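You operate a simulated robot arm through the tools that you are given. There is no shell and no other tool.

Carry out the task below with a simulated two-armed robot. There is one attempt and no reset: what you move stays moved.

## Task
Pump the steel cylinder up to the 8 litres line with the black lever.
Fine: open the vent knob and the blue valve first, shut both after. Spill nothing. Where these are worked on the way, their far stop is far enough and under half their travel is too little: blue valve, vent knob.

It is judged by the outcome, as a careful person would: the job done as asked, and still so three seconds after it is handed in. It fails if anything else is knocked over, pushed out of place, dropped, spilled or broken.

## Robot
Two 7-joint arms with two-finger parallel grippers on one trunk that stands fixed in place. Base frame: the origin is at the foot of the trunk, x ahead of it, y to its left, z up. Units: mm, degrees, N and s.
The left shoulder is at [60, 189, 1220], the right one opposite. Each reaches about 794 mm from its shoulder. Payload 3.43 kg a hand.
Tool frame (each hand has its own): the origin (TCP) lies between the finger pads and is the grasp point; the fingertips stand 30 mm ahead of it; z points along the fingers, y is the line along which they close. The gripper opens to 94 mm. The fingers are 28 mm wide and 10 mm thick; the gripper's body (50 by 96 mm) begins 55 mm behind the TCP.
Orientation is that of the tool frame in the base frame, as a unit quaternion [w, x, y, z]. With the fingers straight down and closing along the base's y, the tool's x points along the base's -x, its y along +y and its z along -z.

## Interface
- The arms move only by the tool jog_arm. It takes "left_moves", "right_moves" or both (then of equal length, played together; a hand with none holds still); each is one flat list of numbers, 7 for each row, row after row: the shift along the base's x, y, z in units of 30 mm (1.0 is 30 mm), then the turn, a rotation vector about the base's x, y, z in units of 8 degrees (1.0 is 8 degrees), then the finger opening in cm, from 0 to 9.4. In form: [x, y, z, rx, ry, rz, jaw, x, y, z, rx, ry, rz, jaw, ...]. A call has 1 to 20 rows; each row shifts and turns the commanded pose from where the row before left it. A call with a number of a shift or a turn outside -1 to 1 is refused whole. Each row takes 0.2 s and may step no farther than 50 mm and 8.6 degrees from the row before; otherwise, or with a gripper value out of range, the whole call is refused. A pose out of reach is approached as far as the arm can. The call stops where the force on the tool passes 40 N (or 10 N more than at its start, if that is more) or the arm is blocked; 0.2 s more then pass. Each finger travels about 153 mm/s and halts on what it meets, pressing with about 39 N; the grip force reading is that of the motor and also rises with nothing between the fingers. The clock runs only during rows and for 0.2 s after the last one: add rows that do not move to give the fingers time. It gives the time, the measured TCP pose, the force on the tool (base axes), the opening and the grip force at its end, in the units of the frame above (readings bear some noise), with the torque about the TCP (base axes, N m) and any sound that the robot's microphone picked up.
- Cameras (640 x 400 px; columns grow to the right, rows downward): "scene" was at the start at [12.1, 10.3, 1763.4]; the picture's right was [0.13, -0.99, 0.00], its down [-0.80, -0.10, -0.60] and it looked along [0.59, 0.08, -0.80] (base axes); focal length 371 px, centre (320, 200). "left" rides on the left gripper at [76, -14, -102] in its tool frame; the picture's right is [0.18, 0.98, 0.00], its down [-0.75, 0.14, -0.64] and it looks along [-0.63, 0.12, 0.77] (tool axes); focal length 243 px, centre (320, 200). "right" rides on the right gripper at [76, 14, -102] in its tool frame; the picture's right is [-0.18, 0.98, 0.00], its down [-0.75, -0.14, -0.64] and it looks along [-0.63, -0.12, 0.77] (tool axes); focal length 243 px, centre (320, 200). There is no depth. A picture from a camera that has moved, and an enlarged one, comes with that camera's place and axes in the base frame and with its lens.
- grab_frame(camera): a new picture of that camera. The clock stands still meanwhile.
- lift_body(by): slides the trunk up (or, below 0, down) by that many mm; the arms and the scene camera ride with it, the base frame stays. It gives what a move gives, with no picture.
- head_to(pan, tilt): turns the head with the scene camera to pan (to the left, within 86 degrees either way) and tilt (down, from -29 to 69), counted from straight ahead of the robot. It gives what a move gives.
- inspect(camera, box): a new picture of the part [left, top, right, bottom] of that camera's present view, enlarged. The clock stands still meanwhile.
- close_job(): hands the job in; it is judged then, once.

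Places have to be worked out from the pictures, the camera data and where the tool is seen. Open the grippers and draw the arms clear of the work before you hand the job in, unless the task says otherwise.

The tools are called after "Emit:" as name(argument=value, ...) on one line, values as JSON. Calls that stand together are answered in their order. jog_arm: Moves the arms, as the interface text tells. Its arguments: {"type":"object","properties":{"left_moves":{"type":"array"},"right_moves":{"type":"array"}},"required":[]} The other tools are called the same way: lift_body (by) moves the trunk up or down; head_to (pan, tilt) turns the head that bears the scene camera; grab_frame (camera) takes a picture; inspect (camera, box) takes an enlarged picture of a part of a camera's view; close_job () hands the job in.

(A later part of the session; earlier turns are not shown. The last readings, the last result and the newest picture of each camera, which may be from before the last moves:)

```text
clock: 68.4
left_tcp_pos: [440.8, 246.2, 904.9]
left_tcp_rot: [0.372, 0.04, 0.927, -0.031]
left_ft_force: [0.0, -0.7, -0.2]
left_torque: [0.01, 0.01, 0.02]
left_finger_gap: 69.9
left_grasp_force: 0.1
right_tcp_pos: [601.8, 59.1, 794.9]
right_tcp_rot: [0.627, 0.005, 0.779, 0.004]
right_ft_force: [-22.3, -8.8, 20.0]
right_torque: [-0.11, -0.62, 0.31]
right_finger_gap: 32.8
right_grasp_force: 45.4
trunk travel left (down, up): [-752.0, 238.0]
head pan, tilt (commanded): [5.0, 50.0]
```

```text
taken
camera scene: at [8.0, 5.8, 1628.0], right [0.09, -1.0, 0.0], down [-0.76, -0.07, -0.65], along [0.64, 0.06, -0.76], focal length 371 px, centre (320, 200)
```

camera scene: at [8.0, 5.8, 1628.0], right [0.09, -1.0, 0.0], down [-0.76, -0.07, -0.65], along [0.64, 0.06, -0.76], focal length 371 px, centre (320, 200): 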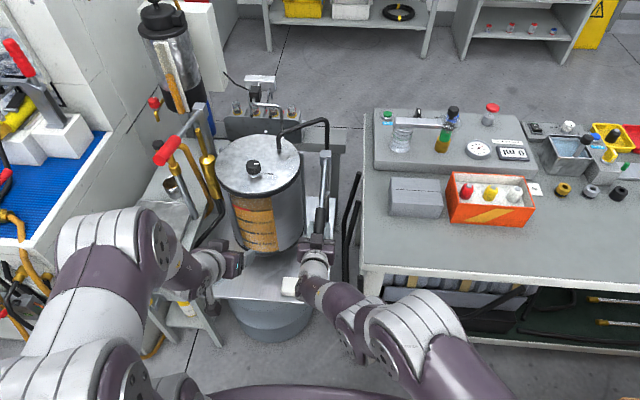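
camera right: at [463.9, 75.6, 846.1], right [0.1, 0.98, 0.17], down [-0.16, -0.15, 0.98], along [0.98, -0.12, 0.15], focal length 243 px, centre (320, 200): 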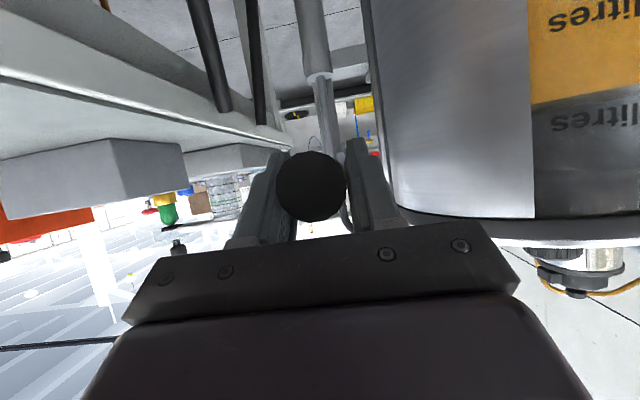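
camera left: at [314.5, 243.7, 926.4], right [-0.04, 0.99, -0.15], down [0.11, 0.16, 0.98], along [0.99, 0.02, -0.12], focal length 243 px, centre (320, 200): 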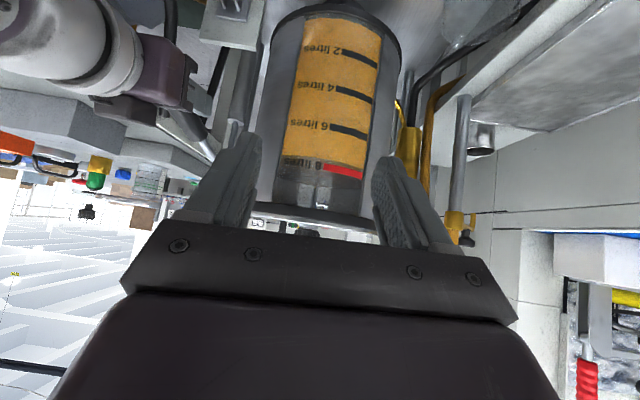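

Excellent — the left camera now sees the window squarely with all lines. I zoom in on it for an accurate reading.

Emit:
inspect(camera="left", box=[270, 30, 390, 210])

Emit:
inspect(camera="left", box=[270, 110, 380, 190])

```text
2.22 times, centred on (330, 120) of left
camera zoom: at [314.5, 243.7, 926.4], right [-0.04, 0.99, -0.15], down [0.11, 0.16, 0.98], along [0.99, 0.02, -0.12], focal length 539 px, centre (298, 378)
```

zoom: 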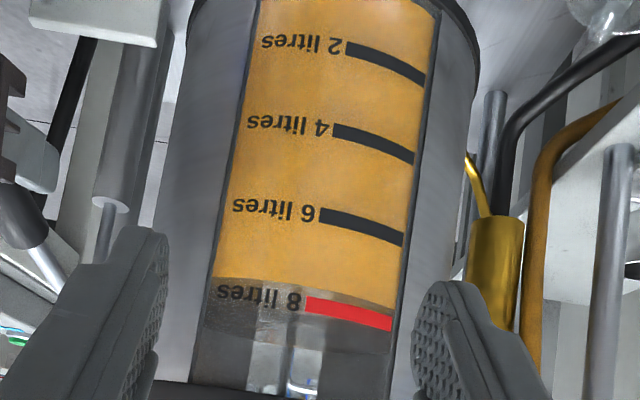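

```text
5.00 times, centred on (325, 150) of left
camera zoom: at [314.5, 243.7, 926.4], right [-0.04, 0.99, -0.15], down [0.11, 0.16, 0.98], along [0.99, 0.02, -0.12], focal length 1213 px, centre (295, 450)
```

zoom: 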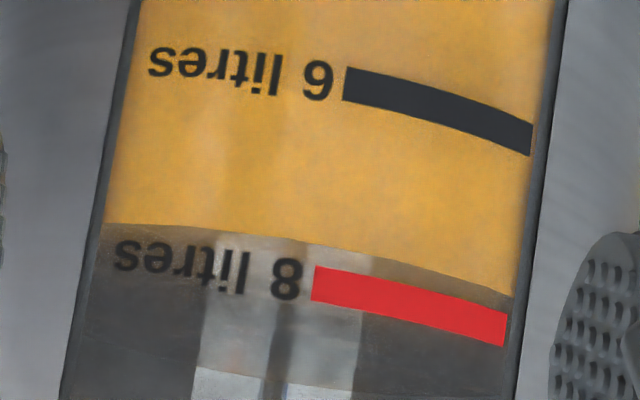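

The left camera gives a clean reading: level about 7.5 L (7.6 apparent from slightly above), so one full down-stroke adds roughly 0.25–0.3 L. The tracked arc puts the pivot at (822, 862). I raise the lever part way and see whether the up-stroke changes the level.

Emit:
jog_arm(right_moves=[-0.072, 0, 0.247, 0, 0.25, 0, 2, -0.065, 0, 0.26, 0, 0.25, 0, 2, -0.057, 0, 0.26, 0, 0.25, 0, 2, -0.047, 0, 0.267, 0, 0.25, 0, 2, -0.037, 0, 0.263, 0, 0.25, 0, 2, -0.027, 0, 0.267, 0, 0.25, 0, 2, -0.02, 0, 0.267, 0, 0.25, 0, 2])

Emit:
inspect(camera="left", box=[270, 110, 380, 190])

Emit:
inspect(camera="right", box=[480, 0, 640, 220])

```text
clock: 70.0
left_tcp_pos: [443.6, 246.4, 903.0]
left_tcp_rot: [0.37, 0.041, 0.928, -0.032]
left_ft_force: [-0.5, 0.7, 0.1]
left_torque: [0.03, 0.02, -0.01]
left_finger_gap: 69.9
left_grasp_force: 0.0
right_tcp_pos: [593.7, 59.8, 845.9]
right_tcp_rot: [0.525, 0.004, 0.851, 0.004]
right_ft_force: [-16.7, -4.0, -2.4]
right_torque: [0.13, 0.73, 0.57]
right_finger_gap: 32.8
right_grasp_force: 44.8
trunk travel left (down, up): [-752.0, 238.0]
head pan, tilt (commanded): [5.0, 50.0]
```

```text
5.00 times, centred on (325, 150) of left
camera zoom: at [317.0, 244.2, 925.3], right [-0.04, 0.99, -0.16], down [0.12, 0.16, 0.98], along [0.99, 0.02, -0.12], focal length 1213 px, centre (295, 450)
```

zoom: 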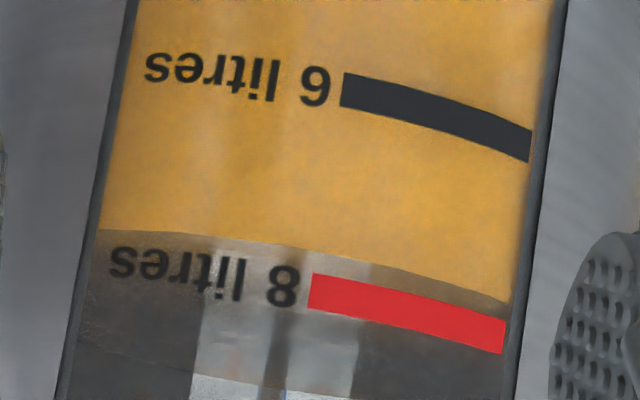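

```text
1.82 times, centred on (560, 110) of right
camera zoom: at [466.7, 75.8, 824.8], right [0.09, 0.98, 0.18], down [-0.24, -0.15, 0.96], along [0.97, -0.12, 0.22], focal length 441 px, centre (-116, 364)
```

zoom: 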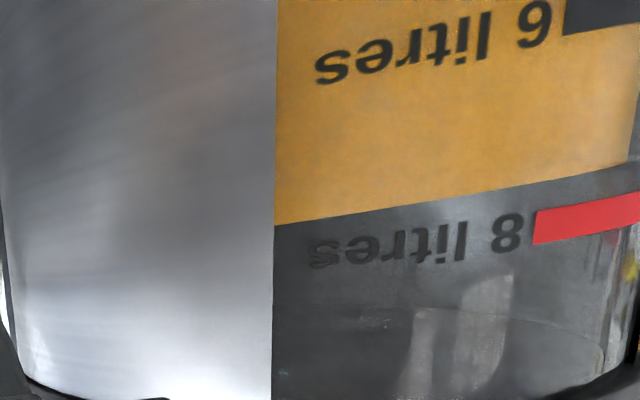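

The level holds steady at about 7.55 L during the up-stroke. I complete the up-stroke to the starting height.

Emit:
jog_arm(right_moves=[-0.05, 0, 0.27, 0, 0.25, 0, 2, -0.01, 0, 0.27, 0, 0.25, 0, 2, 0, 0, 0.267, 0, 0.25, 0, 2, 0.01, 0, 0.27, 0, 0.25, 0, 2, 0.02, 0, 0.267, 0, 0.25, 0, 2, 0.027, 0, 0.267, 0, 0.25, 0, 2, 0.037, 0, 0.263, 0, 0.25, 0, 2, 0.04, 0, 0.2, 0, 0.2, 0, 2])

Emit:
inspect(camera="left", box=[270, 110, 380, 190])

Emit:
inspect(camera="scene", box=[250, 130, 370, 290])

```text
clock: 71.8
left_tcp_pos: [445.6, 245.6, 901.2]
left_tcp_rot: [0.369, 0.039, 0.928, -0.031]
left_ft_force: [-0.1, 0.7, 0.1]
left_torque: [-0.02, -0.01, -0.03]
left_finger_gap: 70.1
left_grasp_force: 0.0
right_tcp_pos: [595.9, 60.2, 903.0]
right_tcp_rot: [0.4, 0.003, 0.916, 0.002]
right_ft_force: [-4.0, -4.3, -26.4]
right_torque: [0.23, -1.34, 0.76]
right_finger_gap: 32.9
right_grasp_force: 44.1
trunk travel left (down, up): [-752.0, 238.0]
head pan, tilt (commanded): [5.0, 50.0]
```

```text
5.00 times, centred on (325, 150) of left
camera zoom: at [319.8, 244.5, 923.6], right [-0.04, 0.99, -0.16], down [0.12, 0.16, 0.98], along [0.99, 0.02, -0.13], focal length 1213 px, centre (295, 450)
```

zoom: 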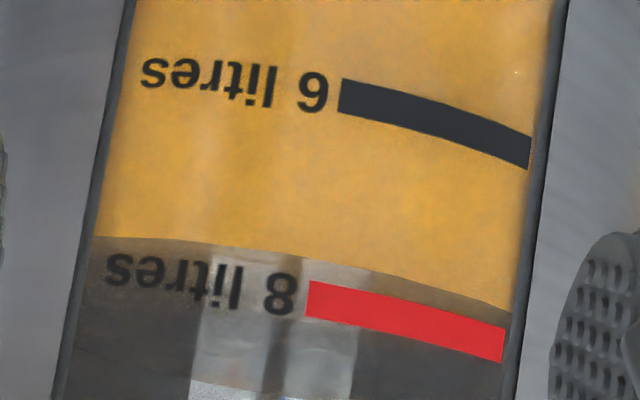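

```text
2.50 times, centred on (310, 210) of scene
camera zoom: at [18.3, 7.2, 1627.1], right [0.09, -1.0, 0.0], down [-0.76, -0.07, -0.64], along [0.64, 0.06, -0.77], focal length 926 px, centre (345, 175)
```

zoom: 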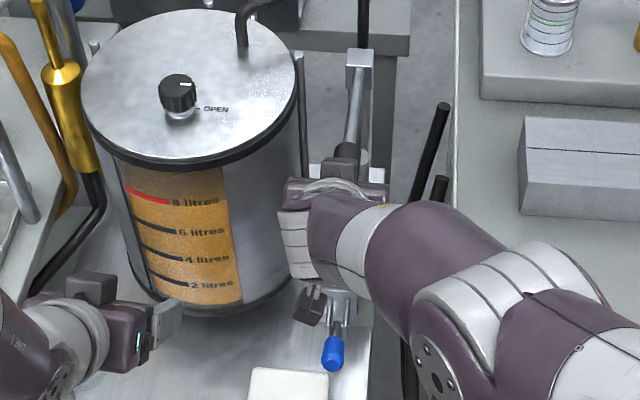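

The upper stop is at this starting height, and the level is unchanged at ~7.55. I begin the second down-stroke, most of the way, then measure.

Emit:
jog_arm(right_moves=[-0.037, 0, -0.263, 0, -0.2, 0, 2, -0.027, 0, -0.267, 0, -0.23, 0, 2, -0.02, 0, -0.267, 0, -0.24, 0, 2, -0.01, 0, -0.27, 0, -0.24, 0, 2, 0, 0, -0.267, 0, -0.24, 0, 2, 0.01, 0, -0.27, 0, -0.24, 0, 2, 0.015, 0, -0.267, 0, -0.24, 0, 2, 0.02, 0, -0.267, 0, -0.24, 0, 2])

Emit:
inspect(camera="left", box=[270, 110, 380, 190])

Emit:
inspect(camera="right", box=[480, 0, 640, 220])

```text
clock: 73.6
left_tcp_pos: [442.7, 246.7, 904.3]
left_tcp_rot: [0.371, 0.041, 0.927, -0.031]
left_ft_force: [0.0, -0.1, 0.1]
left_torque: [0.01, 0.01, 0.03]
left_finger_gap: 69.9
left_grasp_force: 0.0
right_tcp_pos: [594.0, 59.3, 844.0]
right_tcp_rot: [0.522, 0.005, 0.853, 0.003]
right_ft_force: [-17.1, -8.6, 5.0]
right_torque: [0.08, -1.2, 0.58]
right_finger_gap: 33.1
right_grasp_force: 45.2
trunk travel left (down, up): [-752.0, 238.0]
head pan, tilt (commanded): [5.0, 50.0]
```

```text
5.00 times, centred on (325, 150) of left
camera zoom: at [315.9, 243.7, 925.9], right [-0.04, 0.99, -0.15], down [0.12, 0.16, 0.98], along [0.99, 0.02, -0.12], focal length 1213 px, centre (295, 450)
```

zoom: 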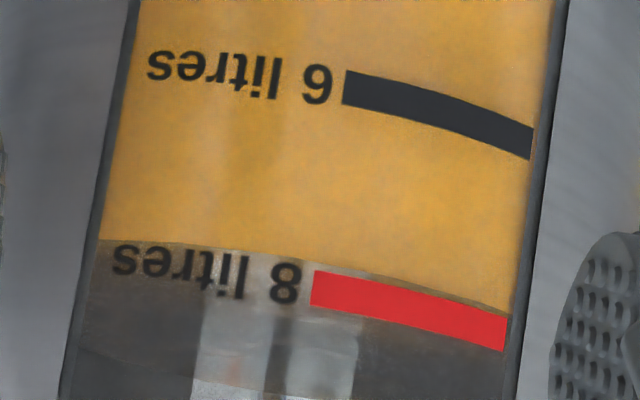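

```text
1.82 times, centred on (560, 110) of right
camera zoom: at [466.7, 76.0, 823.7], right [0.09, 0.98, 0.17], down [-0.23, -0.15, 0.96], along [0.97, -0.12, 0.21], focal length 441 px, centre (-116, 364)
```

zoom: 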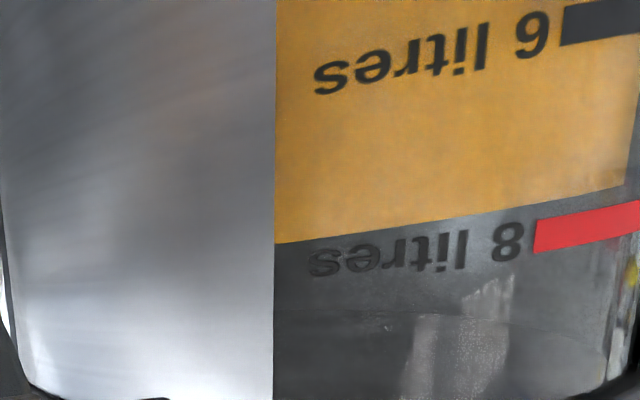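

Level now about 7.7 L. I continue the down-stroke toward the bottom stop and re-measure before it gets near 8.

Emit:
jog_arm(right_moves=[-0.02, 0, -0.267, 0, -0.35, 0, 2, 0.03, 0, -0.263, 0, -0.3, 0, 2, 0.047, 0, -0.267, 0, -0.28, 0, 2, 0.057, 0, -0.26, 0, -0.26, 0, 2])

Emit:
inspect(camera="left", box=[270, 110, 380, 190])

```text
clock: 74.6
left_tcp_pos: [444.0, 246.1, 902.9]
left_tcp_rot: [0.37, 0.04, 0.928, -0.031]
left_ft_force: [-0.9, -0.3, 0.6]
left_torque: [-0.03, -0.01, -0.01]
left_finger_gap: 70.2
left_grasp_force: 0.0
right_tcp_pos: [599.1, 59.7, 810.0]
right_tcp_rot: [0.589, 0.005, 0.808, 0.003]
right_ft_force: [-13.9, -8.0, -4.6]
right_torque: [-0.41, 0.96, 0.85]
right_finger_gap: 33.1
right_grasp_force: 44.5
trunk travel left (down, up): [-752.0, 238.0]
head pan, tilt (commanded): [5.0, 50.0]
```

```text
5.00 times, centred on (325, 150) of left
camera zoom: at [317.6, 243.8, 925.2], right [-0.04, 0.99, -0.16], down [0.12, 0.16, 0.98], along [0.99, 0.02, -0.12], focal length 1213 px, centre (295, 450)
```

zoom: 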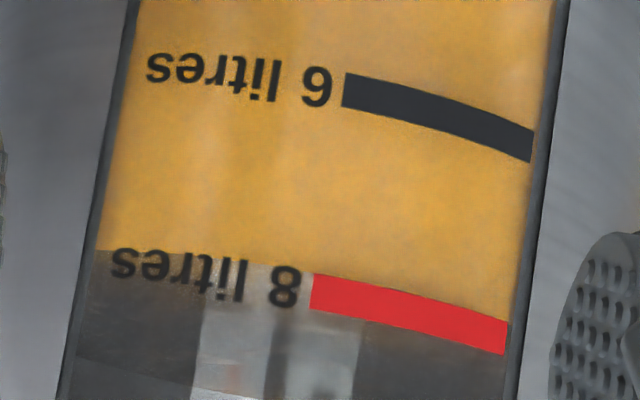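

Level reads about 7.8 (apparent). I finish to the bottom stop.

Emit:
jog_arm(right_moves=[0.02, 0, -0.25, 0, -0.18, 0, 2, 0.06, 0, -0.22, 0, -0.2, 0, 2])

Emit:
inspect(camera="left", box=[270, 110, 380, 190])

Emit:
inspect(camera="left", box=[280, 140, 340, 190])

```text
clock: 75.2
left_tcp_pos: [443.3, 244.7, 903.0]
left_tcp_rot: [0.37, 0.041, 0.927, -0.032]
left_ft_force: [0.8, -0.1, -0.2]
left_torque: [-0.01, -0.02, 0.0]
left_finger_gap: 70.0
left_grasp_force: 0.0
right_tcp_pos: [602.7, 60.1, 797.1]
right_tcp_rot: [0.612, 0.005, 0.791, 0.004]
right_ft_force: [-13.0, -8.0, -4.7]
right_torque: [-0.18, 0.69, 0.64]
right_finger_gap: 32.9
right_grasp_force: 45.0
trunk travel left (down, up): [-752.0, 238.0]
head pan, tilt (commanded): [5.0, 50.0]
```

```text
5.00 times, centred on (325, 150) of left
camera zoom: at [317.4, 243.8, 925.3], right [-0.04, 0.99, -0.16], down [0.12, 0.16, 0.98], along [0.99, 0.02, -0.12], focal length 1213 px, centre (295, 450)
```

zoom: 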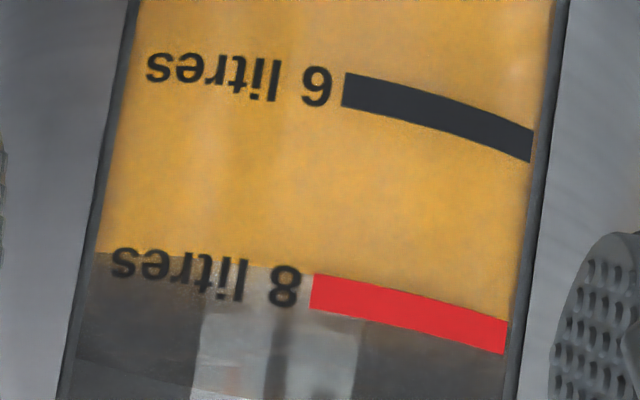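

```text
8.00 times, centred on (310, 165) of left
camera zoom: at [317.4, 243.8, 925.3], right [-0.04, 0.99, -0.16], down [0.12, 0.16, 0.98], along [0.99, 0.02, -0.12], focal length 1941 px, centre (400, 480)
```

zoom: 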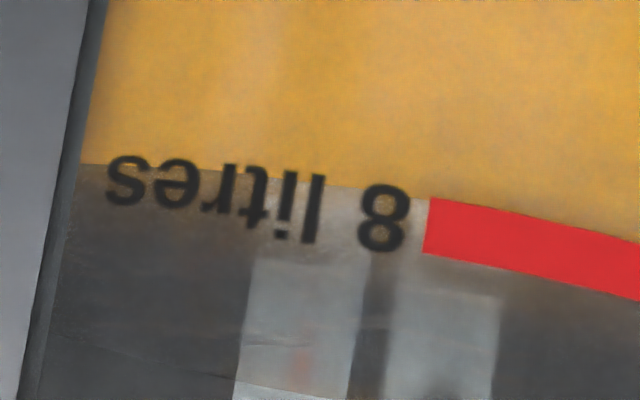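

Apparent level 7.83, true about 7.75 after correcting parallax — one more nearly full stroke is needed. I raise the lever again.

Emit:
jog_arm(right_moves=[-0.1, 0, 0.247, 0, 0.3, 0, 2, -0.065, 0, 0.26, 0, 0.25, 0, 2, -0.057, 0, 0.26, 0, 0.25, 0, 2, -0.047, 0, 0.267, 0, 0.25, 0, 2, -0.037, 0, 0.263, 0, 0.25, 0, 2, -0.027, 0, 0.267, 0, 0.25, 0, 2, -0.02, 0, 0.267, 0, 0.25, 0, 2, -0.01, 0, 0.27, 0, 0.25, 0, 2, 0, 0, 0.267, 0, 0.25, 0, 2, 0.01, 0, 0.267, 0, 0.25, 0, 2, 0.02, 0, 0.267, 0, 0.25, 0, 2, 0.027, 0, 0.267, 0, 0.25, 0, 2, 0.037, 0, 0.2, 0, 0.2, 0, 2])

Emit:
inspect(camera="left", box=[280, 140, 340, 190])

```text
clock: 78.0
left_tcp_pos: [447.0, 245.7, 901.4]
left_tcp_rot: [0.369, 0.04, 0.928, -0.032]
left_ft_force: [-0.3, -0.4, -1.0]
left_torque: [-0.01, -0.05, -0.02]
left_finger_gap: 69.8
left_grasp_force: 0.0
right_tcp_pos: [594.8, 59.1, 897.4]
right_tcp_rot: [0.415, 0.004, 0.91, 0.004]
right_ft_force: [16.7, -5.8, -2.9]
right_torque: [0.16, 0.33, 0.8]
right_finger_gap: 32.8
right_grasp_force: 44.9
trunk travel left (down, up): [-752.0, 238.0]
head pan, tilt (commanded): [5.0, 50.0]
```

```text
8.00 times, centred on (310, 165) of left
camera zoom: at [320.5, 244.0, 923.9], right [-0.04, 0.99, -0.16], down [0.12, 0.16, 0.98], along [0.99, 0.02, -0.13], focal length 1941 px, centre (400, 480)
```

zoom: 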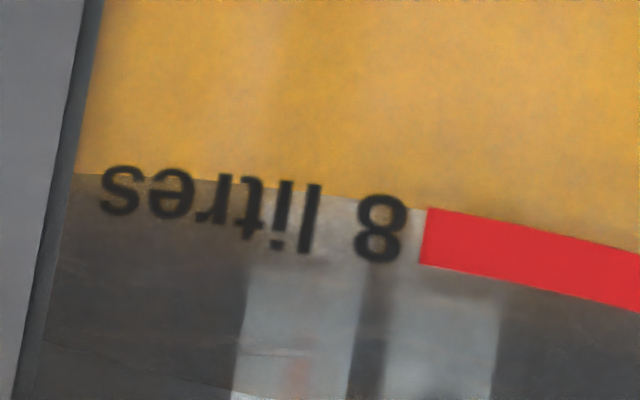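

Level steady through the up-stroke. I make the third down-stroke to mid travel, where the right camera sees the mark horizontally.

Emit:
jog_arm(right_moves=[0.02, 0, -0.267, 0, -0.24, 0, 2, -0.015, 0, -0.267, 0, -0.24, 0, 2, -0.01, 0, -0.27, 0, -0.25, 0, 2, 0, 0, -0.267, 0, -0.25, 0, 2, 0.01, 0, -0.27, 0, -0.25, 0, 2, 0.015, 0, -0.267, 0, -0.25, 0, 2])

Emit:
inspect(camera="left", box=[280, 140, 340, 190])

Emit:
inspect(camera="right", box=[480, 0, 640, 220])

Emit:
inspect(camera="right", box=[580, 60, 640, 160])

```text
clock: 79.4
left_tcp_pos: [443.3, 246.0, 902.4]
left_tcp_rot: [0.371, 0.04, 0.927, -0.031]
left_ft_force: [0.3, -0.2, 0.6]
left_torque: [-0.01, 0.0, 0.0]
left_finger_gap: 70.1
left_grasp_force: 0.0
right_tcp_pos: [592.6, 58.9, 850.0]
right_tcp_rot: [0.507, 0.004, 0.862, 0.003]
right_ft_force: [-16.6, -6.4, -1.5]
right_torque: [0.05, 0.75, 0.45]
right_finger_gap: 32.9
right_grasp_force: 44.9
trunk travel left (down, up): [-752.0, 238.0]
head pan, tilt (commanded): [5.0, 50.0]
```

```text
8.00 times, centred on (310, 165) of left
camera zoom: at [316.8, 244.0, 925.5], right [-0.04, 0.99, -0.16], down [0.12, 0.16, 0.98], along [0.99, 0.02, -0.12], focal length 1941 px, centre (400, 480)
```

zoom: 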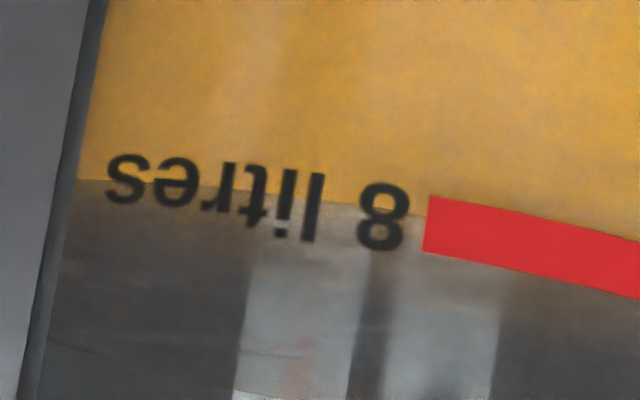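

```text
1.82 times, centred on (560, 110) of right
camera zoom: at [464.9, 75.9, 834.7], right [0.09, 0.98, 0.17], down [-0.2, -0.15, 0.97], along [0.98, -0.12, 0.18], focal length 441 px, centre (-116, 364)
```

zoom: 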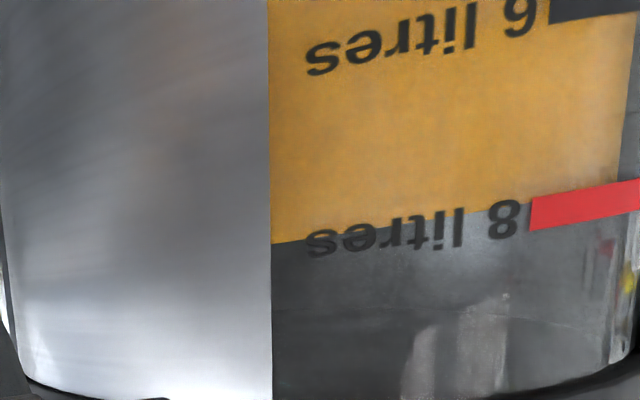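

```text
4.00 times, centred on (610, 110) of right
camera zoom: at [464.9, 75.9, 834.7], right [0.09, 0.98, 0.17], down [-0.2, -0.15, 0.97], along [0.98, -0.12, 0.18], focal length 970 px, centre (-840, 560)
```

zoom: 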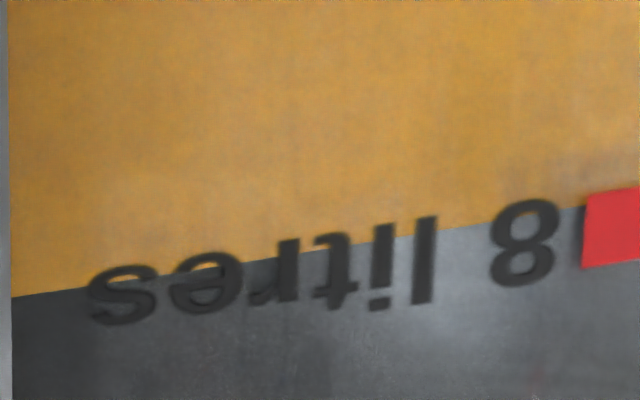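

With the right camera at the same height as the liquid, the level reads about 7.89 L. At ~0.003 L per mm of lever travel I need about 38 mm more; I go 24 mm and check.

Emit:
jog_arm(right_moves=[-0.03, 0, -0.267, 0, -0.18, 0, 2, 0.02, 0, -0.267, 0, -0.24, 0, 2, 0.03, 0, -0.267, 0, -0.24, 0, 2])

Emit:
inspect(camera="left", box=[280, 140, 340, 190])

Emit:
inspect(camera="right", box=[570, 80, 640, 190])

```text
clock: 80.2
left_tcp_pos: [443.0, 244.4, 902.5]
left_tcp_rot: [0.371, 0.041, 0.927, -0.032]
left_ft_force: [0.3, 0.0, 0.1]
left_torque: [-0.02, 0.01, 0.0]
left_finger_gap: 70.0
left_grasp_force: 0.1
right_tcp_pos: [595.3, 59.4, 829.0]
right_tcp_rot: [0.549, 0.005, 0.836, 0.004]
right_ft_force: [-14.9, -11.4, 1.9]
right_torque: [-0.17, -0.22, 0.83]
right_finger_gap: 32.9
right_grasp_force: 45.6
trunk travel left (down, up): [-752.0, 238.0]
head pan, tilt (commanded): [5.0, 50.0]
```

```text
8.00 times, centred on (310, 165) of left
camera zoom: at [316.8, 243.3, 925.7], right [-0.04, 0.99, -0.15], down [0.12, 0.16, 0.98], along [0.99, 0.02, -0.12], focal length 1941 px, centre (400, 480)
```

zoom: 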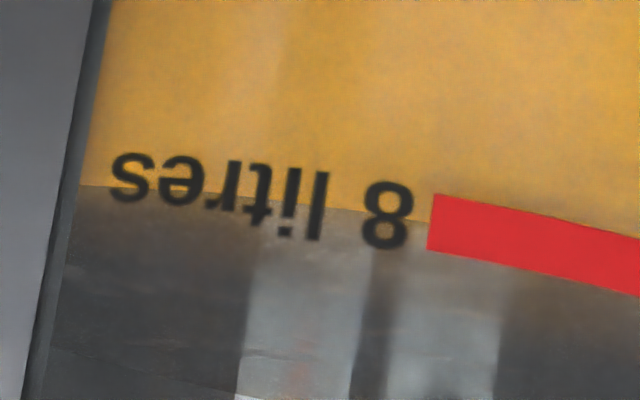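

```text
3.64 times, centred on (605, 135) of right
camera zoom: at [469.1, 76.1, 800.2], right [0.08, 0.98, 0.18], down [-0.29, -0.15, 0.94], along [0.95, -0.13, 0.27], focal length 882 px, centre (-716, 436)
```

zoom: 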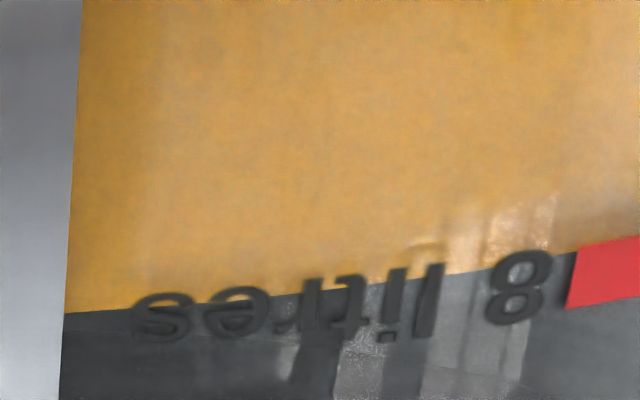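

Apparent level 7.98 (true about 7.92). I continue the stroke by another ~24 mm and check again.

Emit:
jog_arm(right_moves=[-0.01, 0, -0.267, 0, -0.26, 0, 2, 0.05, 0, -0.26, 0, -0.25, 0, 2, 0.05, 0, -0.26, 0, -0.25, 0, 2])

Emit:
inspect(camera="left", box=[280, 140, 340, 190])

Emit:
inspect(camera="left", box=[270, 110, 380, 190])

```text
clock: 81.0
left_tcp_pos: [445.1, 245.3, 901.8]
left_tcp_rot: [0.37, 0.04, 0.928, -0.031]
left_ft_force: [-0.1, 0.5, -0.4]
left_torque: [0.02, 0.02, 0.0]
left_finger_gap: 70.1
left_grasp_force: 0.1
right_tcp_pos: [599.9, 59.6, 803.5]
right_tcp_rot: [0.592, 0.005, 0.806, 0.005]
right_ft_force: [5.1, -10.2, 3.4]
right_torque: [-0.04, 0.28, 0.75]
right_finger_gap: 32.6
right_grasp_force: 44.6
trunk travel left (down, up): [-752.0, 238.0]
head pan, tilt (commanded): [5.0, 50.0]
```

```text
8.00 times, centred on (310, 165) of left
camera zoom: at [318.9, 243.5, 925.0], right [-0.04, 0.99, -0.15], down [0.12, 0.16, 0.98], along [0.99, 0.02, -0.12], focal length 1941 px, centre (400, 480)
```

zoom: 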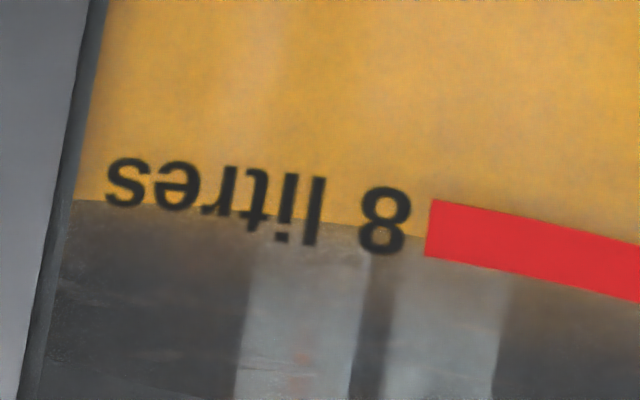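

```text
5.00 times, centred on (325, 150) of left
camera zoom: at [318.9, 243.5, 925.0], right [-0.04, 0.99, -0.15], down [0.12, 0.16, 0.98], along [0.99, 0.02, -0.12], focal length 1213 px, centre (295, 450)
```

zoom: 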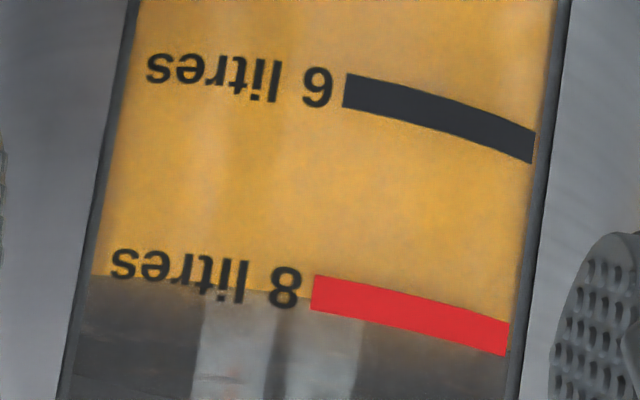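

Apparent 8.06, minus the 0.05 parallax measured earlier, puts the true level right at 8.0 L. I stop pumping here and release the lever gently, then check that neither lever nor level moves.

Emit:
inspect(camera="right", box=[240, 60, 400, 240])

Emit:
jog_arm(right_moves=[0, 0, 0, 0, 0, 0, 3.6, 0, 0, 0, 0, 0, 0, 4.5, 0, 0, 0, 0, 0, 0, 6, 0, 0, 0, 0, 0, 0, 6])

Emit:
inspect(camera="right", box=[240, 60, 400, 240])

Emit:
inspect(camera="left", box=[280, 140, 340, 190])

```text
2.22 times, centred on (320, 150) of right
camera zoom: at [477.4, 76.2, 763.0], right [0.06, 0.98, 0.19], down [-0.39, -0.15, 0.91], along [0.92, -0.13, 0.37], focal length 539 px, centre (320, 311)
```

zoom: 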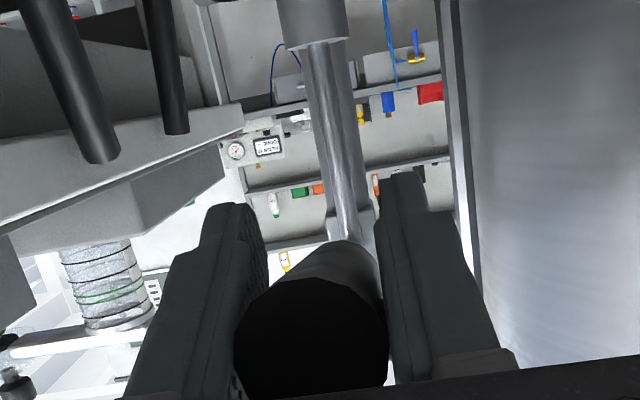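

```text
clock: 82.0
left_tcp_pos: [444.5, 246.7, 901.8]
left_tcp_rot: [0.37, 0.04, 0.928, -0.033]
left_ft_force: [-0.3, 0.6, -0.2]
left_torque: [-0.01, 0.01, -0.01]
left_finger_gap: 70.1
left_grasp_force: 0.1
right_tcp_pos: [598.3, 61.2, 803.5]
right_tcp_rot: [0.592, 0.004, 0.806, 0.004]
right_ft_force: [-4.4, 2.5, 0.3]
right_torque: [-0.11, -0.08, -0.15]
right_finger_gap: 59.8
right_grasp_force: 0.1
trunk travel left (down, up): [-752.0, 238.0]
head pan, tilt (commanded): [5.0, 50.0]
```

```text
2.22 times, centred on (320, 150) of right
camera zoom: at [475.4, 77.1, 762.5], right [0.06, 0.98, 0.19], down [-0.39, -0.15, 0.91], along [0.92, -0.12, 0.37], focal length 539 px, centre (320, 311)
```

zoom: 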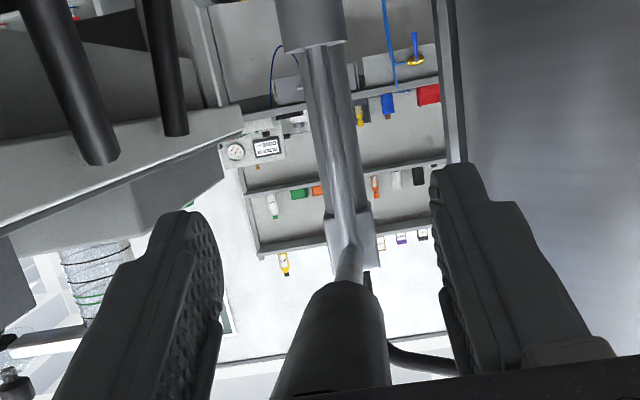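

```text
8.00 times, centred on (310, 165) of left
camera zoom: at [317.7, 244.9, 924.8], right [-0.04, 0.99, -0.16], down [0.12, 0.16, 0.98], along [0.99, 0.02, -0.12], focal length 1941 px, centre (400, 480)
```

zoom: 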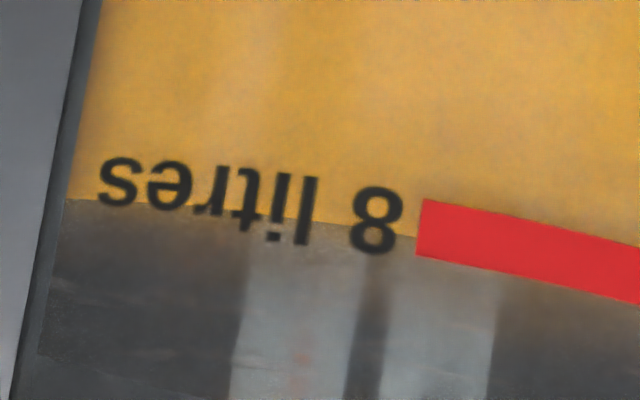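

On release the lever springs back up by itself, and the level stays put — no drip-down. I withdraw the right hand straight back, then look at everything.

Emit:
jog_arm(right_moves=[-0.9, 0, 0, 0, 0, 0, 6, -0.9, 0, 0, 0, 0, 0, 6, -0.9, 0, 0, 0, 0.5, 0, 6, -0.6, 0, 0, 0, 0.8, 0, 6, -0.2, 0, 0, 0, 0.8, 0, 6])

Emit:
grab_frame(camera="scene")

Emit:
inspect(camera="scene", box=[200, 120, 370, 300])

Emit:
inspect(camera="left", box=[270, 110, 380, 190])

Emit:
grab_frame(camera="right")

```text
clock: 83.2
left_tcp_pos: [444.3, 246.1, 901.9]
left_tcp_rot: [0.37, 0.039, 0.928, -0.031]
left_ft_force: [-0.9, 0.1, 0.8]
left_torque: [0.0, 0.02, -0.01]
left_finger_gap: 69.8
left_grasp_force: 0.1
right_tcp_pos: [490.9, 61.2, 803.5]
right_tcp_rot: [0.466, 0.004, 0.885, 0.003]
right_ft_force: [-1.0, -0.3, 0.5]
right_torque: [0.0, 0.02, -0.03]
right_finger_gap: 59.9
right_grasp_force: 0.0
trunk travel left (down, up): [-752.0, 238.0]
head pan, tilt (commanded): [5.0, 50.0]
```

```text
taken
camera scene: at [15.7, 7.5, 1627.7], right [0.09, -1.0, 0.0], down [-0.76, -0.07, -0.64], along [0.64, 0.06, -0.77], focal length 371 px, centre (320, 200)
```

scene: 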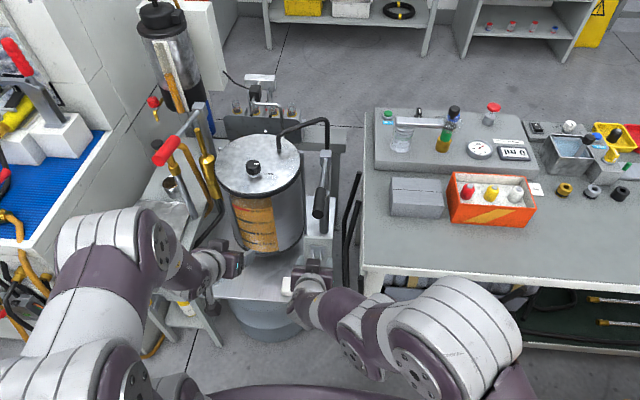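

```text
2.22 times, centred on (285, 210) of scene
camera zoom: at [15.7, 7.5, 1627.7], right [0.09, -1.0, 0.0], down [-0.76, -0.07, -0.64], along [0.64, 0.06, -0.77], focal length 824 px, centre (398, 178)
```

zoom: 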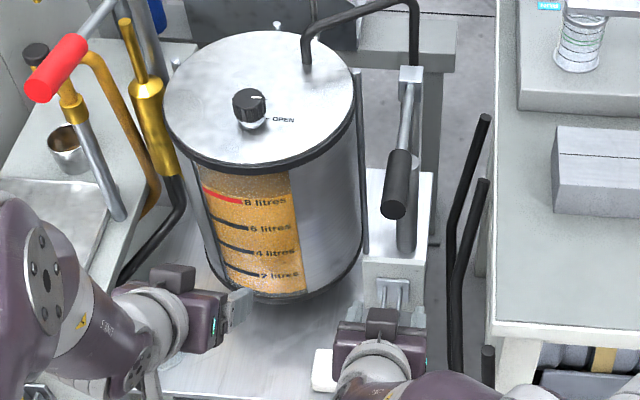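

```text
5.00 times, centred on (325, 150) of left
camera zoom: at [318.5, 244.5, 924.7], right [-0.04, 0.99, -0.16], down [0.12, 0.16, 0.98], along [0.99, 0.02, -0.12], focal length 1213 px, centre (295, 450)
```

zoom: 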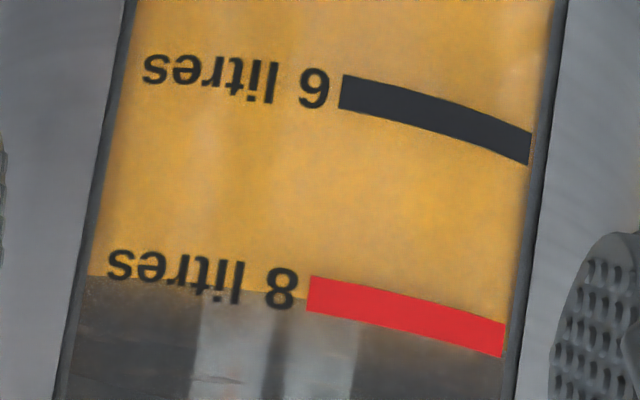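

```text
taken
camera right: at [362.7, 76.9, 798.7], right [0.11, 0.98, 0.16], down [-0.1, -0.15, 0.98], along [0.99, -0.12, 0.08], focal length 243 px, centre (320, 200)
```

right: 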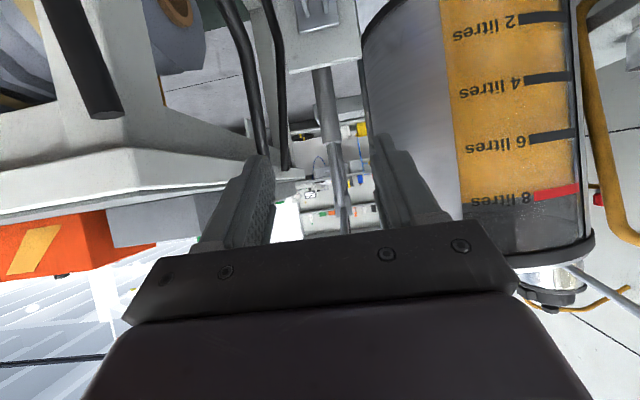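

The lever is back up and the level line lies on the red mark. I take one more level reading from the right camera at distance.

Emit:
inspect(camera="right", box=[450, 110, 600, 240])

Emit:
inspect(camera="right", box=[500, 170, 590, 230])

```text
3.08 times, centred on (525, 175) of right
camera zoom: at [362.7, 76.9, 798.7], right [0.11, 0.98, 0.16], down [-0.1, -0.15, 0.98], along [0.99, -0.12, 0.08], focal length 746 px, centre (-311, 277)
```

zoom: 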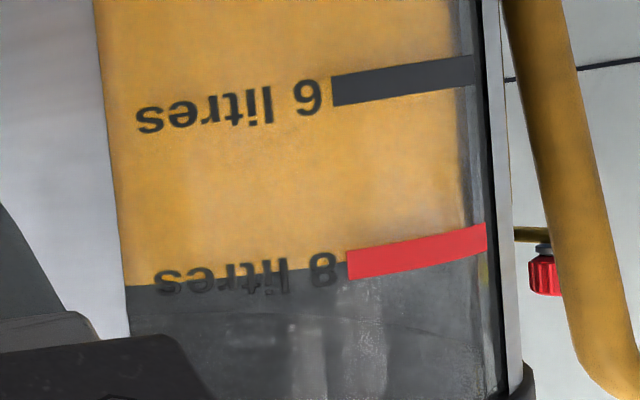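

```text
6.67 times, centred on (545, 200) of right
camera zoom: at [362.7, 76.9, 798.7], right [0.11, 0.98, 0.16], down [-0.1, -0.15, 0.98], along [0.99, -0.12, 0.08], focal length 1618 px, centre (-1180, 200)
```

zoom: 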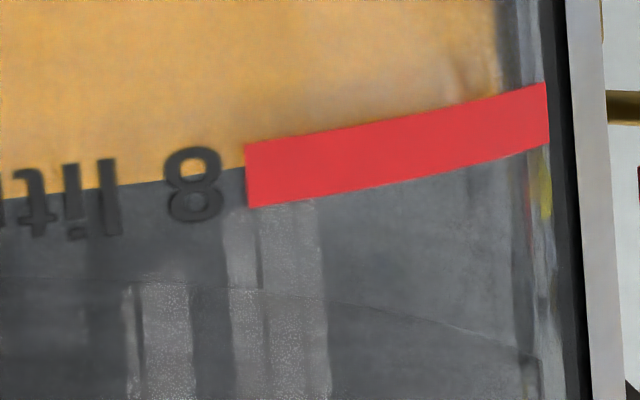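

Combining the two camera heights (8.06 from above, 7.96 from below) gives a true level of 7.99 L — on the mark. Now to shut the blue valve: I lift both hands a little, then lower the trunk 150 mm as before.

Emit:
jog_arm(left_moves=[0.37, 0, 1, 0, 0, 0, 7, 0.37, 0, 1, 0, 0, 0, 7, 0.37, 0, 1, 0, 0, 0, 7, 0.37, 0, 1, 0, 0, 0, 7, 0.37, 0, 1, 0, 0, 0, 7], right_moves=[-0.2, 0.05, 0.4, 0, 0.3, 0, 6, -0.2, 0.05, 0.4, 0, 0.3, 0, 6, 0, 0.05, 0.4, 0, 0.3, 0, 6, 0, 0.05, 0.4, 0, 0.3, 0, 6, 0, 0.05, 0.4, 0, 0, 0, 6])

Emit:
lift_body(by=-150)

Emit:
grab_frame(camera="right")

Emit:
inspect(camera="right", box=[250, 20, 390, 180])

```text
clock: 84.4
left_tcp_pos: [498.2, 245.2, 1053.6]
left_tcp_rot: [0.37, 0.039, 0.928, -0.031]
left_ft_force: [0.0, -0.5, -0.9]
left_torque: [-0.03, 0.0, -0.04]
left_finger_gap: 69.9
left_grasp_force: 0.0
right_tcp_pos: [481.3, 69.2, 864.3]
right_tcp_rot: [0.391, 0.004, 0.92, 0.004]
right_ft_force: [0.8, 0.5, -0.7]
right_torque: [-0.01, 0.0, 0.01]
right_finger_gap: 59.7
right_grasp_force: 0.1
trunk travel left (down, up): [-752.0, 238.0]
head pan, tilt (commanded): [5.0, 50.0]
```

```text
clock: 86.2
left_tcp_pos: [498.8, 247.0, 904.6]
left_tcp_rot: [0.371, 0.04, 0.927, -0.032]
left_ft_force: [0.7, -0.4, 0.0]
left_torque: [0.0, -0.02, -0.01]
left_finger_gap: 70.1
left_grasp_force: 0.1
right_tcp_pos: [480.3, 69.2, 714.3]
right_tcp_rot: [0.391, 0.005, 0.92, 0.003]
right_ft_force: [-0.7, -0.2, 0.1]
right_torque: [-0.01, 0.02, 0.0]
right_finger_gap: 59.9
right_grasp_force: 0.1
trunk travel left (down, up): [-602.0, 388.0]
head pan, tilt (commanded): [5.0, 50.0]
```

```text
taken
camera right: at [353.0, 85.2, 731.2], right [0.13, 0.98, 0.14], down [0.06, -0.15, 0.99], along [0.99, -0.12, -0.08], focal length 243 px, centre (320, 200)
```

right: 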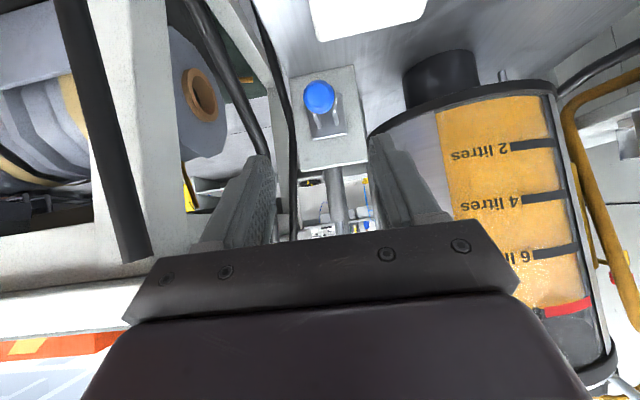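

```text
2.50 times, centred on (320, 100) of right
camera zoom: at [353.0, 85.2, 731.2], right [0.13, 0.98, 0.14], down [0.06, -0.15, 0.99], along [0.99, -0.12, -0.08], focal length 606 px, centre (320, 450)
```

zoom: 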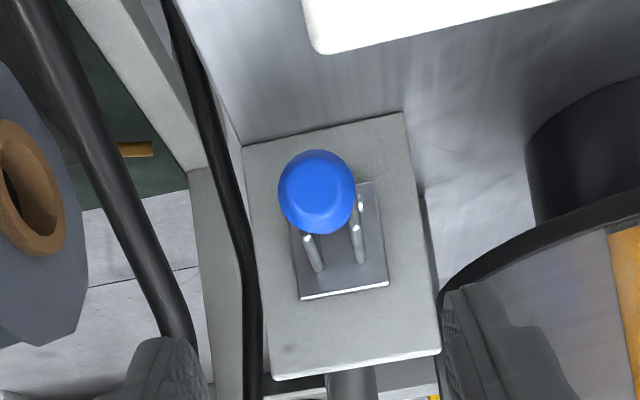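

The valve lever still rests at its open stop. I pitch the right hand to near horizontal and come down in front of the cap to grip it for the upward swing.

Emit:
jog_arm(right_moves=[0.1, 0.02, -0.6, 0, -0.91, 0, 5, 0.1, 0.02, -0.6, 0, -0.91, 0, 5, 0.1, 0.02, -0.6, 0, -0.91, 0, 5, 0.1, 0.02, -0.6, 0, -0.91, 0, 5, 0.3, 0, -0.1, 0, 0, 0, 5])

Emit:
grab_frame(camera="right")

```text
clock: 87.6
left_tcp_pos: [499.4, 245.3, 903.0]
left_tcp_rot: [0.371, 0.039, 0.927, -0.032]
left_ft_force: [0.4, 0.1, -0.4]
left_torque: [-0.02, 0.0, 0.01]
left_finger_gap: 70.0
left_grasp_force: 0.0
right_tcp_pos: [544.6, 85.9, 679.6]
right_tcp_rot: [0.624, 0.02, 0.781, 0.02]
right_ft_force: [0.2, 1.0, 0.6]
right_torque: [0.02, -0.02, -0.01]
right_finger_gap: 50.1
right_grasp_force: 0.0
right hand out of reach, approached as far as the arm can: row 4
trunk travel left (down, up): [-602.0, 388.0]
head pan, tilt (commanded): [5.0, 50.0]
stopped in row 5 (right hand): the arm was blocked; the commanded pose is now the measured one
```

```text
taken
camera right: at [426.9, 105.6, 628.6], right [0.05, 0.97, 0.23], down [-0.46, -0.19, 0.87], along [0.89, -0.15, 0.44], focal length 243 px, centre (320, 200)
```

right: 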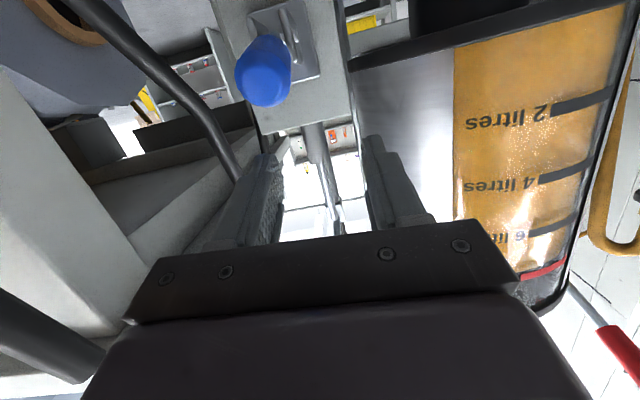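

Another reach-limit twist (too close to the body for that pitch), but nothing was touched. The hand is now just above the cap at x 545; I re-centre to y 71, remove the small roll and ease the pitch.

Emit:
jog_arm(right_moves=[0.25, -0.25, 0, -0.2, 0.3, 0, 5, 0.25, -0.25, 0, -0.2, 0.3, 0, 5])

Emit:
grab_frame(camera="right")

```text
clock: 88.2
left_tcp_pos: [499.3, 245.9, 903.8]
left_tcp_rot: [0.37, 0.04, 0.928, -0.032]
left_ft_force: [0.0, -0.1, -0.2]
left_torque: [0.0, 0.01, 0.01]
left_finger_gap: 70.0
left_grasp_force: 0.1
right_tcp_pos: [560.2, 71.7, 678.0]
right_tcp_rot: [0.591, 0.004, 0.806, -0.004]
right_ft_force: [-0.5, 0.1, -0.9]
right_torque: [-0.04, 0.0, 0.0]
right_finger_gap: 50.0
right_grasp_force: 0.0
trunk travel left (down, up): [-602.0, 388.0]
head pan, tilt (commanded): [5.0, 50.0]
```

```text
taken
camera right: at [438.1, 87.8, 636.7], right [0.07, 0.98, 0.18], down [-0.39, -0.14, 0.91], along [0.92, -0.13, 0.37], focal length 243 px, centre (320, 200)
```

right: 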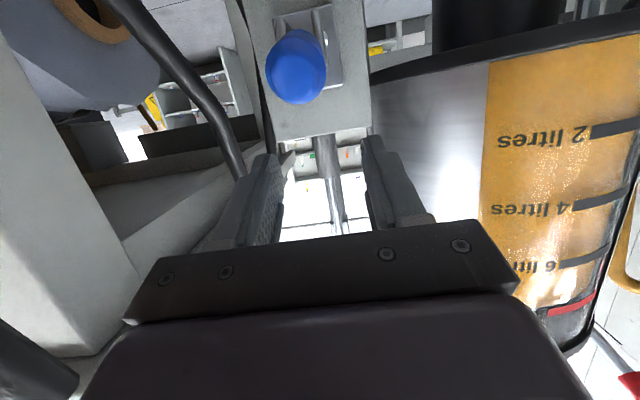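

Centred above the cap. I lower straight down with the fingers straddling it to z≈622.

Emit:
jog_arm(right_moves=[0.05, -0.04, -0.5, 0, 0, 0, 5, 0.05, -0.02, -0.5, 0, 0, 0, 5, 0.04, 0, -0.5, 0, 0, 0, 5, 0, 0, -0.36, 0, 0, 0, 5])

Emit:
grab_frame(camera="right")

```text
clock: 89.2
left_tcp_pos: [499.6, 246.0, 903.4]
left_tcp_rot: [0.369, 0.04, 0.928, -0.032]
left_ft_force: [0.1, -0.6, -0.9]
left_torque: [-0.03, 0.04, 0.0]
left_finger_gap: 69.8
left_grasp_force: 0.0
right_tcp_pos: [563.2, 69.0, 622.4]
right_tcp_rot: [0.592, 0.004, 0.806, -0.002]
right_ft_force: [1.0, -0.5, 0.2]
right_torque: [-0.01, -0.02, -0.01]
right_finger_gap: 49.8
right_grasp_force: 0.0
trunk travel left (down, up): [-602.0, 388.0]
head pan, tilt (commanded): [5.0, 50.0]
```

```text
taken
camera right: at [441.4, 86.4, 580.7], right [0.07, 0.98, 0.18], down [-0.39, -0.14, 0.91], along [0.92, -0.13, 0.37], focal length 243 px, centre (320, 200)
```

right: 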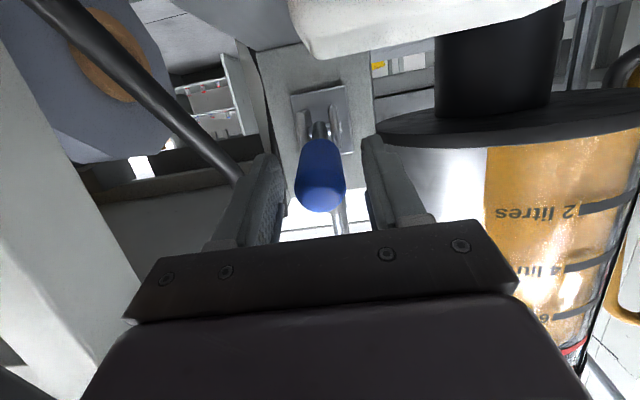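

The cap is between the pads. I grip it and start the rigid upward swing (15°), watching forces.

Emit:
jog_arm(right_moves=[0, 0, 0, 0, 0, 0, 2.2, 0, 0, 0, 0, 0, 0, 2.2, 0, 0, 0, 0, 0, 0, 2.2])

Emit:
jog_arm(right_moves=[0.047, 0, 0.105, 0, 0.375, 0, 2.2, 0.053, 0, 0.102, 0, 0.375, 0, 2.2, 0.058, 0, 0.099, 0, 0.375, 0, 2.2, 0.063, 0, 0.096, 0, 0.375, 0, 2.2, 0.068, 0, 0.093, 0, 0.375, 0, 2.2])

Emit:
grab_frame(camera="right")

```text
clock: 90.0
left_tcp_pos: [499.0, 245.7, 903.4]
left_tcp_rot: [0.37, 0.04, 0.927, -0.032]
left_ft_force: [0.1, 0.8, 0.0]
left_torque: [0.0, -0.01, -0.03]
left_finger_gap: 69.8
left_grasp_force: 0.1
right_tcp_pos: [563.2, 70.3, 621.0]
right_tcp_rot: [0.592, 0.004, 0.806, -0.003]
right_ft_force: [0.7, 1.8, 0.6]
right_torque: [0.23, -0.02, 0.53]
right_finger_gap: 26.6
right_grasp_force: 44.5
trunk travel left (down, up): [-602.0, 388.0]
head pan, tilt (commanded): [5.0, 50.0]
```

```text
clock: 91.2
left_tcp_pos: [496.9, 247.1, 902.6]
left_tcp_rot: [0.371, 0.04, 0.927, -0.033]
left_ft_force: [-0.5, 0.1, 0.2]
left_torque: [-0.02, -0.01, 0.0]
left_finger_gap: 69.7
left_grasp_force: 0.0
right_tcp_pos: [570.8, 70.6, 637.9]
right_tcp_rot: [0.48, 0.003, 0.877, -0.005]
right_ft_force: [-20.6, 8.6, -1.4]
right_torque: [0.27, 0.75, 0.48]
right_finger_gap: 26.6
right_grasp_force: 44.4
trunk travel left (down, up): [-602.0, 388.0]
head pan, tilt (commanded): [5.0, 50.0]
```

```text
taken
camera right: at [442.4, 86.1, 629.2], right [0.11, 0.98, 0.15], down [-0.14, -0.14, 0.98], along [0.98, -0.12, 0.12], focal length 243 px, centre (320, 200)
```

right: 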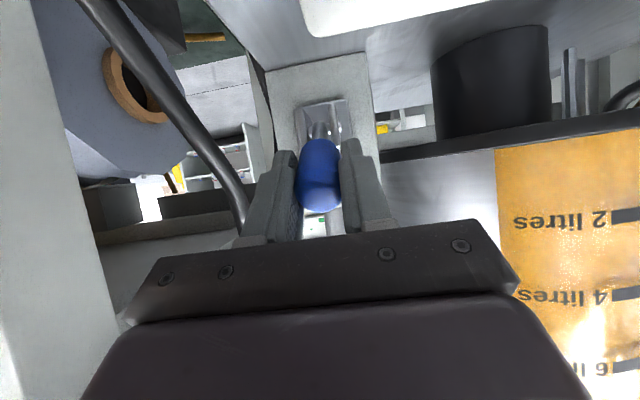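

The lever follows; I relieve the inward push a little and continue the swing another 15°.

Emit:
jog_arm(right_moves=[0.02, 0, 0.089, 0, 0.375, 0, 2.2, 0.065, 0, 0.085, 0, 0.375, 0, 2.2, 0.075, 0, 0.081, 0, 0.375, 0, 2.2, 0.08, 0, 0.077, 0, 0.375, 0, 2.2, 0.085, 0, 0.072, 0, 0.375, 0, 2.2])

Emit:
grab_frame(camera="right")

```text
clock: 92.4
left_tcp_pos: [498.2, 246.7, 903.6]
left_tcp_rot: [0.37, 0.039, 0.928, -0.032]
left_ft_force: [0.0, -0.5, -0.2]
left_torque: [0.0, -0.01, 0.01]
left_finger_gap: 69.8
left_grasp_force: 0.0
right_tcp_pos: [582.0, 70.7, 649.9]
right_tcp_rot: [0.363, 0.004, 0.932, -0.004]
right_ft_force: [-9.0, 10.0, -4.7]
right_torque: [0.29, 0.64, 0.31]
right_finger_gap: 26.6
right_grasp_force: 45.0
trunk travel left (down, up): [-602.0, 388.0]
head pan, tilt (commanded): [5.0, 50.0]
```

```text
taken
camera right: at [456.1, 86.5, 675.0], right [0.14, 0.98, 0.12], down [0.12, -0.14, 0.98], along [0.98, -0.13, -0.14], focal length 243 px, centre (320, 200)
```

right: 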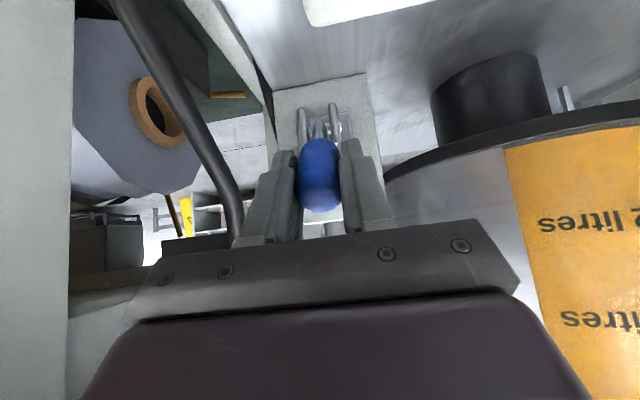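

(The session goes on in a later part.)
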